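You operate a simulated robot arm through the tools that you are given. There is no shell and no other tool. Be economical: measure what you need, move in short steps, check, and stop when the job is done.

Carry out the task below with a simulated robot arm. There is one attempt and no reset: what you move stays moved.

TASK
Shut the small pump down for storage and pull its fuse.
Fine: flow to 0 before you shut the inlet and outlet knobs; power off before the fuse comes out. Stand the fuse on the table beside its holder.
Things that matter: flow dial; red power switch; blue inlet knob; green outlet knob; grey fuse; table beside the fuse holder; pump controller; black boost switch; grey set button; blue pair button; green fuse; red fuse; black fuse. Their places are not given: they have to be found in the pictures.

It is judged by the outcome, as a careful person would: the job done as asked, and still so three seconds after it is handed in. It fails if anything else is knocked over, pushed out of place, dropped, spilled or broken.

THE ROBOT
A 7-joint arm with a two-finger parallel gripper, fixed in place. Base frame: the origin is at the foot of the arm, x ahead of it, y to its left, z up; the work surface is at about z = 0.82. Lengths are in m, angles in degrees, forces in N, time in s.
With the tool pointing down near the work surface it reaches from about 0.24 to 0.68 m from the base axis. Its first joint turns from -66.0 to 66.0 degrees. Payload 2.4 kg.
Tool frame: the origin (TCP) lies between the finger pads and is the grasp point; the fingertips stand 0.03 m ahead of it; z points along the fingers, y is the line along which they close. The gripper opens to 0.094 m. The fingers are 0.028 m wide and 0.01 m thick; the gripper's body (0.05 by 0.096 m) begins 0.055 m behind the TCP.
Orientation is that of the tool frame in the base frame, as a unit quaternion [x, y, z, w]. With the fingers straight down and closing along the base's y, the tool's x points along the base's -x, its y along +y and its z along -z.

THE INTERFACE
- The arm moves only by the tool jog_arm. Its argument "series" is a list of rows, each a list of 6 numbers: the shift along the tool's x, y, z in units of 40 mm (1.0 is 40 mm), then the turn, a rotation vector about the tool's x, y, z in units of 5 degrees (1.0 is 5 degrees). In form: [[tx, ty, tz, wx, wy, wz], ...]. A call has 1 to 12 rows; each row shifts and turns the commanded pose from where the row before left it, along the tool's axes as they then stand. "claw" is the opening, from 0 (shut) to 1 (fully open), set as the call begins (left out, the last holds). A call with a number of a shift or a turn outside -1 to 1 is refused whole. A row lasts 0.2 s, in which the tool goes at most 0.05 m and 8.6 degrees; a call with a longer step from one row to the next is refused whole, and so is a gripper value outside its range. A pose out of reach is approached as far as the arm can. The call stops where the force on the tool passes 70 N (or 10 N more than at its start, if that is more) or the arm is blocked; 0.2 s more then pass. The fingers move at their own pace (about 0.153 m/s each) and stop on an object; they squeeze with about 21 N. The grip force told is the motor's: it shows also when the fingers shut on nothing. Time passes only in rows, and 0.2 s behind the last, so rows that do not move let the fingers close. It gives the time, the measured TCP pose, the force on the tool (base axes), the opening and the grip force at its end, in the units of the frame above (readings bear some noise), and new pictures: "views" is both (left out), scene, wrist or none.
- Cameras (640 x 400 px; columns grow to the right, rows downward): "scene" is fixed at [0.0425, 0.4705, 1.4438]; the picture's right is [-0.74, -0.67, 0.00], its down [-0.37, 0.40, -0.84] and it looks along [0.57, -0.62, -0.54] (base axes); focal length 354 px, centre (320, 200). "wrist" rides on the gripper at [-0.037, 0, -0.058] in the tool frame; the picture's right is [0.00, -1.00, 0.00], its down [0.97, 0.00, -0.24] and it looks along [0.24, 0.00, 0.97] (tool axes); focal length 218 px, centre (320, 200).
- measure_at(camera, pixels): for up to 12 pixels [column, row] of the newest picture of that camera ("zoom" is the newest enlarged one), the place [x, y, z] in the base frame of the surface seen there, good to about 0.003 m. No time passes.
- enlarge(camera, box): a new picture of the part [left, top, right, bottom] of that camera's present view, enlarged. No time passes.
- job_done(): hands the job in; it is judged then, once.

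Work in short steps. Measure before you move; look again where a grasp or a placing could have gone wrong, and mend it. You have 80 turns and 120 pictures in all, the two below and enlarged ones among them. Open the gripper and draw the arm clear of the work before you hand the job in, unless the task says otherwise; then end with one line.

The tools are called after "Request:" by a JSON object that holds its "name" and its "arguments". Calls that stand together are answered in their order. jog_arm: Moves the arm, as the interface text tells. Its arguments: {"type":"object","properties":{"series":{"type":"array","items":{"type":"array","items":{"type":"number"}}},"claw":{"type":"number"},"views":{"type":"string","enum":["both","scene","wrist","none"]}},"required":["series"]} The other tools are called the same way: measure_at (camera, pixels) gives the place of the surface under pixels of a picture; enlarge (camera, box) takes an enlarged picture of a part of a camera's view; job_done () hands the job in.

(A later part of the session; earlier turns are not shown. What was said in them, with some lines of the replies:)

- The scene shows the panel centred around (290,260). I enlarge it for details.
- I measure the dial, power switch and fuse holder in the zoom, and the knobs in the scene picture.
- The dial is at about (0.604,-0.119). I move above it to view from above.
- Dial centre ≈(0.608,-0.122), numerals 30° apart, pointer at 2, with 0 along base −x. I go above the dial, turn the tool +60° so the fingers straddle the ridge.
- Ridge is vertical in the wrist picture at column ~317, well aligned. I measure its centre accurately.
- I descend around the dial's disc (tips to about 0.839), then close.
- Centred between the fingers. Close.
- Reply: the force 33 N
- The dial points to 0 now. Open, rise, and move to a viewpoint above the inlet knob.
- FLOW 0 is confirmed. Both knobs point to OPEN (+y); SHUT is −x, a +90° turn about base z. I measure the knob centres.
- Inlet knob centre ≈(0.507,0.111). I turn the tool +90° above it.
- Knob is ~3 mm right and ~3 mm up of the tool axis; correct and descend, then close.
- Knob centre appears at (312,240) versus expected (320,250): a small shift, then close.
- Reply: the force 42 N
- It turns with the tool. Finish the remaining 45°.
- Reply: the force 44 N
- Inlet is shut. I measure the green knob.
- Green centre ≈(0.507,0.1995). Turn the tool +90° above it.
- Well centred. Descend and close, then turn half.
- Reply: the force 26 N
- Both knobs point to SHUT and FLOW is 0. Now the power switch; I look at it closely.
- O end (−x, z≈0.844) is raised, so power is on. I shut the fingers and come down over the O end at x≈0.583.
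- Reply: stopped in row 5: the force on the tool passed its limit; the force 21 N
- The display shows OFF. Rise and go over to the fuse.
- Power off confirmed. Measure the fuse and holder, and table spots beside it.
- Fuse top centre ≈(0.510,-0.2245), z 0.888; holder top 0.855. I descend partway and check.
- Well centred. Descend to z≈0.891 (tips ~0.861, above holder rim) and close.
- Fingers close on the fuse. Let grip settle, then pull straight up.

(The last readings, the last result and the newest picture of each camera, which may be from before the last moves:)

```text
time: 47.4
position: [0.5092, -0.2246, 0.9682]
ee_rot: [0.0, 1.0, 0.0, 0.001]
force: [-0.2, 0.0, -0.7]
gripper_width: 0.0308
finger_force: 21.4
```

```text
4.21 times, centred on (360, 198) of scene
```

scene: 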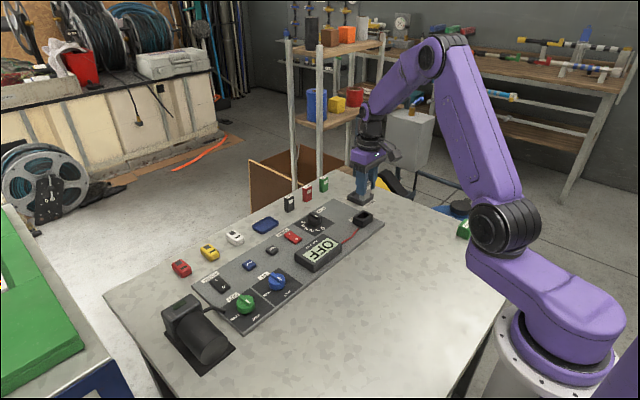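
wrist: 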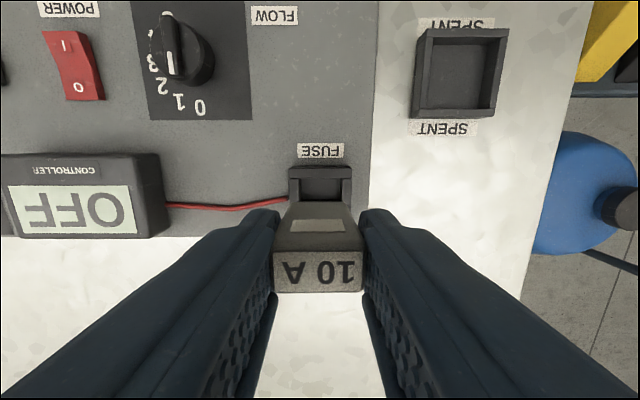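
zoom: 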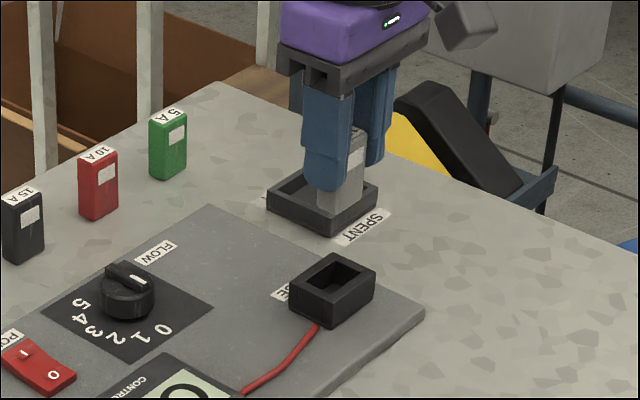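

The fuse is out. I measure its bottom edge to know how far to lower.

Request:
{"name": "measure_at", "arguments": {"camera": "zoom", "pixels": [[330, 206], [340, 207], [345, 205], [340, 200], [355, 160], [168, 178], [168, 120], [400, 250], [440, 250]]}}

```text
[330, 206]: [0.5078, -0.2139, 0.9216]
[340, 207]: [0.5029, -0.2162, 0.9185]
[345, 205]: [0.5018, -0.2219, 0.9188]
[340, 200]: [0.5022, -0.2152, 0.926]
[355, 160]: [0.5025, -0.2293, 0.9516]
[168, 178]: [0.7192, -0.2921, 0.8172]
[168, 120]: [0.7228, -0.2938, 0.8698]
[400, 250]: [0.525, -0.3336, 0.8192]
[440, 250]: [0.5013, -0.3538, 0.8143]
```

Bottom is ~50 mm below TCP. Move to (0.505,-0.306) over the bare table beside the holder and lower to just above it.

Request:
{"name": "jog_arm", "arguments": {"series": [[0.05, -0.7, 0, 0, 0, 0], [0.05, -0.7, 0, 0, 0, 0], [0, -0.63, 0, 0, 0, 0], [0, 0, 0, 0, 0, 0], [0, 0, 0.6, 0, 0, 0], [0, 0, 0.6, 0, 0, 0], [0, 0, 0.5, 0, 0, 0], [0, 0, 0.3, 0, 0, 0], [0, 0, 0, 0, 0, 0]]}}

Request:
{"name": "enlarge", "arguments": {"camera": "scene", "box": [320, 160, 440, 235]}}

```text
time: 49.4
position: [0.5045, -0.3065, 0.8909]
ee_rot: [0.0, 1.0, 0.0, 0.002]
force: [-0.8, -0.3, -0.2]
gripper_width: 0.031
finger_force: 21.6
```

scene: 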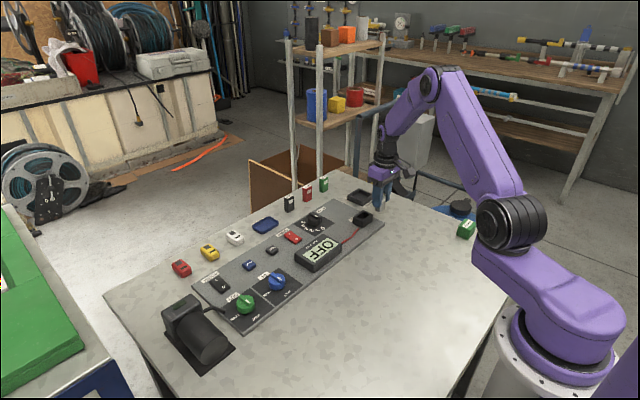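
wrist: 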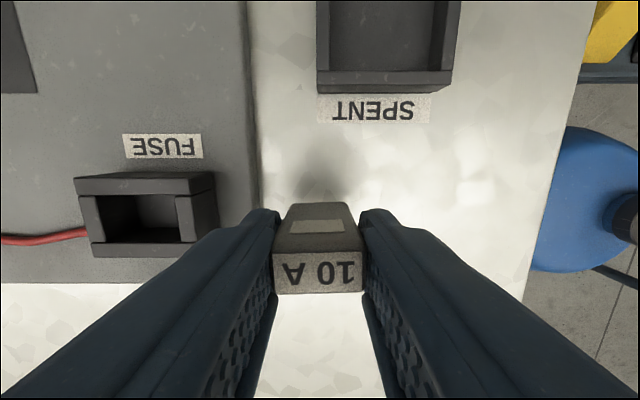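

```text
5.33 times, centred on (380, 198) of scene
```

zoom: 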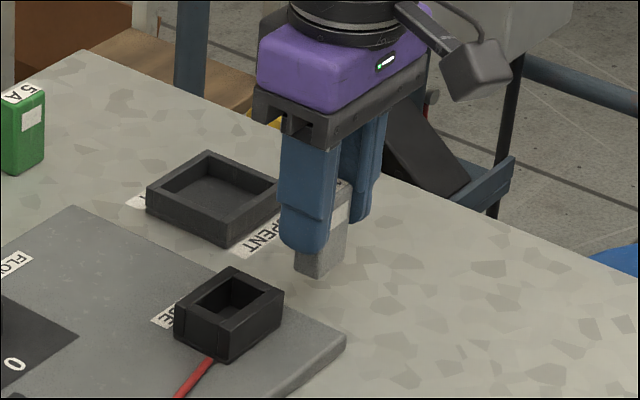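

About 20 mm to go; lower gently in small steps.

Request:
{"name": "jog_arm", "arguments": {"series": [[0, 0, 0.2, 0, 0, 0], [0, 0, 0.1, 0, 0, 0], [0, 0, 0.08, 0, 0, 0], [0, 0, 0.04, 0, 0, 0], [0, 0, 0, 0, 0, 0]], "views": "none"}}

Request:
{"name": "enlarge", "arguments": {"camera": "scene", "box": [340, 170, 420, 220]}}

```text
time: 50.5
position: [0.5051, -0.3057, 0.8732]
ee_rot: [0.001, 1.0, 0.0, 0.003]
force: [-0.3, 0.2, 0.2]
gripper_width: 0.0307
finger_force: 20.7
```

```text
8.00 times, centred on (380, 195) of scene
```

zoom: 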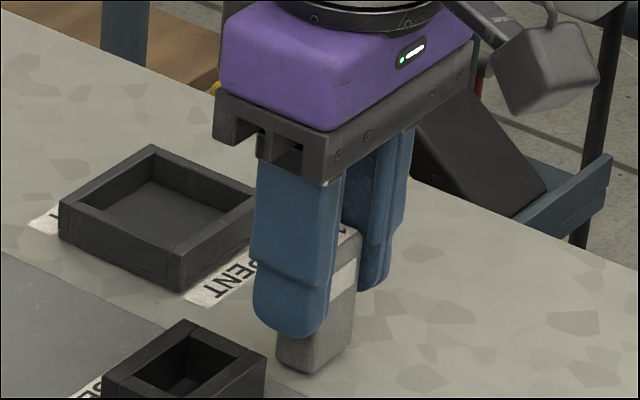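

Request:
{"name": "jog_arm", "arguments": {"series": [[0, 0, 0.04, 0, 0, 0], [0, 0, 0.03, 0, 0, 0], [0, 0, 0, 0, 0, 0]], "views": "none"}}

```text
time: 51.4
position: [0.5061, -0.3066, 0.8716]
ee_rot: [0.0, 1.0, 0.0, 0.002]
force: [-3.8, 1.1, 12.2]
gripper_width: 0.0308
finger_force: 21.2
```

Contact felt (12 N up). Open moderately and rise straight up.

Request:
{"name": "jog_arm", "arguments": {"series": [[0, 0, 0, 0, 0, 0], [0, 0, 0, 0, 0, 0]], "claw": 0.5, "views": "wrist"}}

Request:
{"name": "jog_arm", "arguments": {"series": [[0, 0, -0.3, 0, 0, 0], [0, 0, -0.6, 0, 0, 0], [0, 0, -1, 0, 0, 0], [0, 0, -1, 0, 0, 0], [0, 0, -1, 0, 0, 0], [0.9, 0.4, 0, 0, 0, 0], [0.9, 0.4, 0, 0, 0, 0], [0.9, 0.4, 0, 0, 0, 0], [0.9, 0.4, 0, 0, 0, 0], [0, 0, 0, 0, 0, 0], [0, 0, 0, 0, 0, 0]]}}

Request:
{"name": "enlarge", "arguments": {"camera": "scene", "box": [280, 170, 440, 270]}}

Request:
{"name": "enlarge", "arguments": {"camera": "scene", "box": [150, 200, 350, 360]}}

```text
time: 52.0
position: [0.5071, -0.3059, 0.8714]
ee_rot: [0.0, 1.0, 0.001, 0.002]
force: [-0.1, -0.6, 0.0]
gripper_width: 0.0469
finger_force: 0.2
```

wrist: 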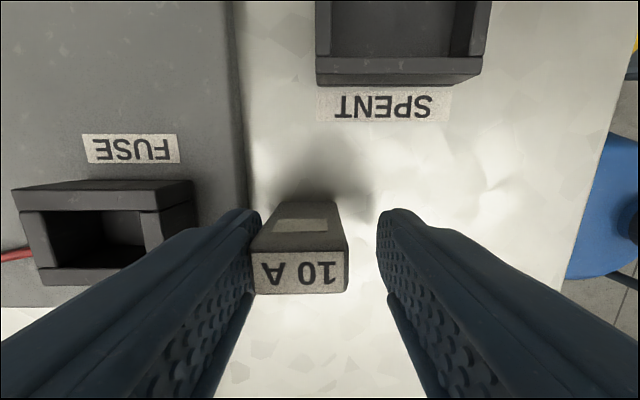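

```text
time: 54.4
position: [0.3622, -0.2427, 1.0218]
ee_rot: [0.0, 1.0, -0.001, 0.002]
force: [-0.8, -0.5, 0.5]
gripper_width: 0.047
finger_force: 0.0
```

scene: 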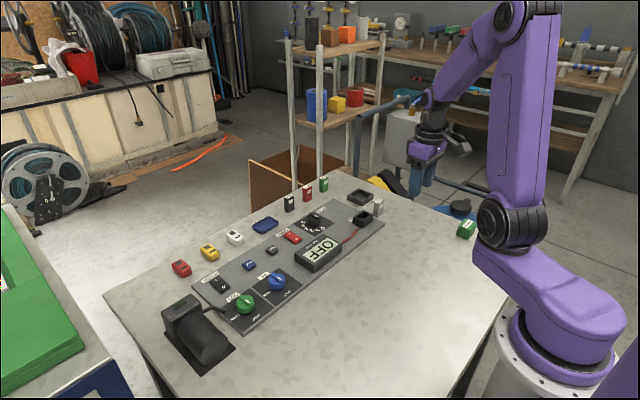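
wrist: 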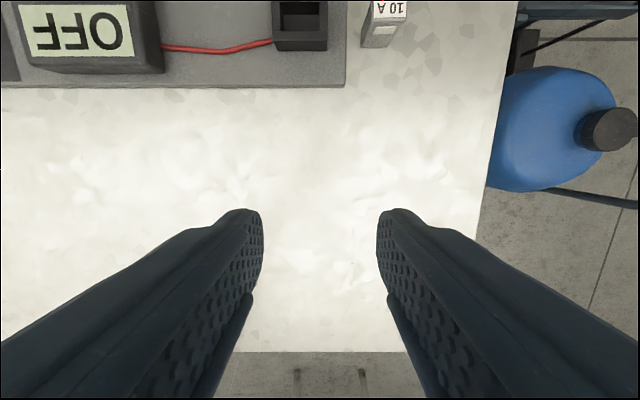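

```text
4.00 times, centred on (360, 220) of scene
```

zoom: 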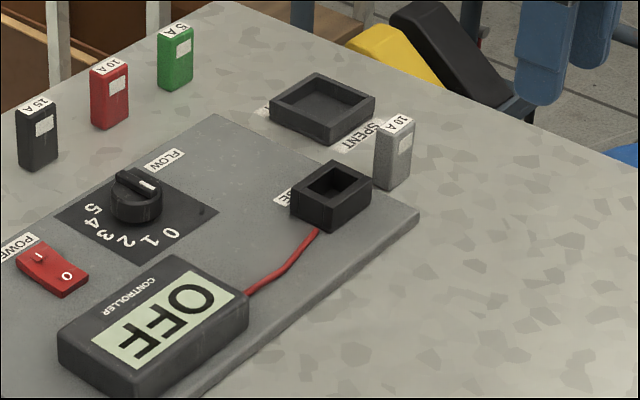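

```text
2.50 times, centred on (250, 280) of scene
```

zoom: 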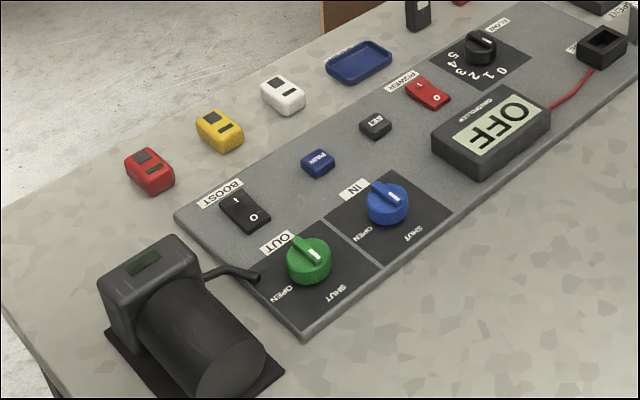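

The fuse is standing beside its holder, both knobs are at SHUT, the display is OFF and nothing else has moved. I open the gripper fully and hand in.

Request:
{"name": "jog_arm", "arguments": {"series": [[0, 0, -0.8, 0, 0, 0], [0, 0, 0, 0, 0, 0]], "claw": 1, "views": "none"}}

Request:
{"name": "job_done", "arguments": {}}

```text
time: 55.0
position: [0.3615, -0.244, 1.0568]
ee_rot: [0.0, 1.0, 0.0, 0.002]
force: [-0.3, -0.1, -0.2]
gripper_width: 0.094
finger_force: 0.0
```

```text
The job is handed in.
```

The pump is shut down for storage: I set flow to 0, then shut the inlet and outlet knobs, turned the power off, and pulled the grey fuse, which now stands on the table beside its holder.
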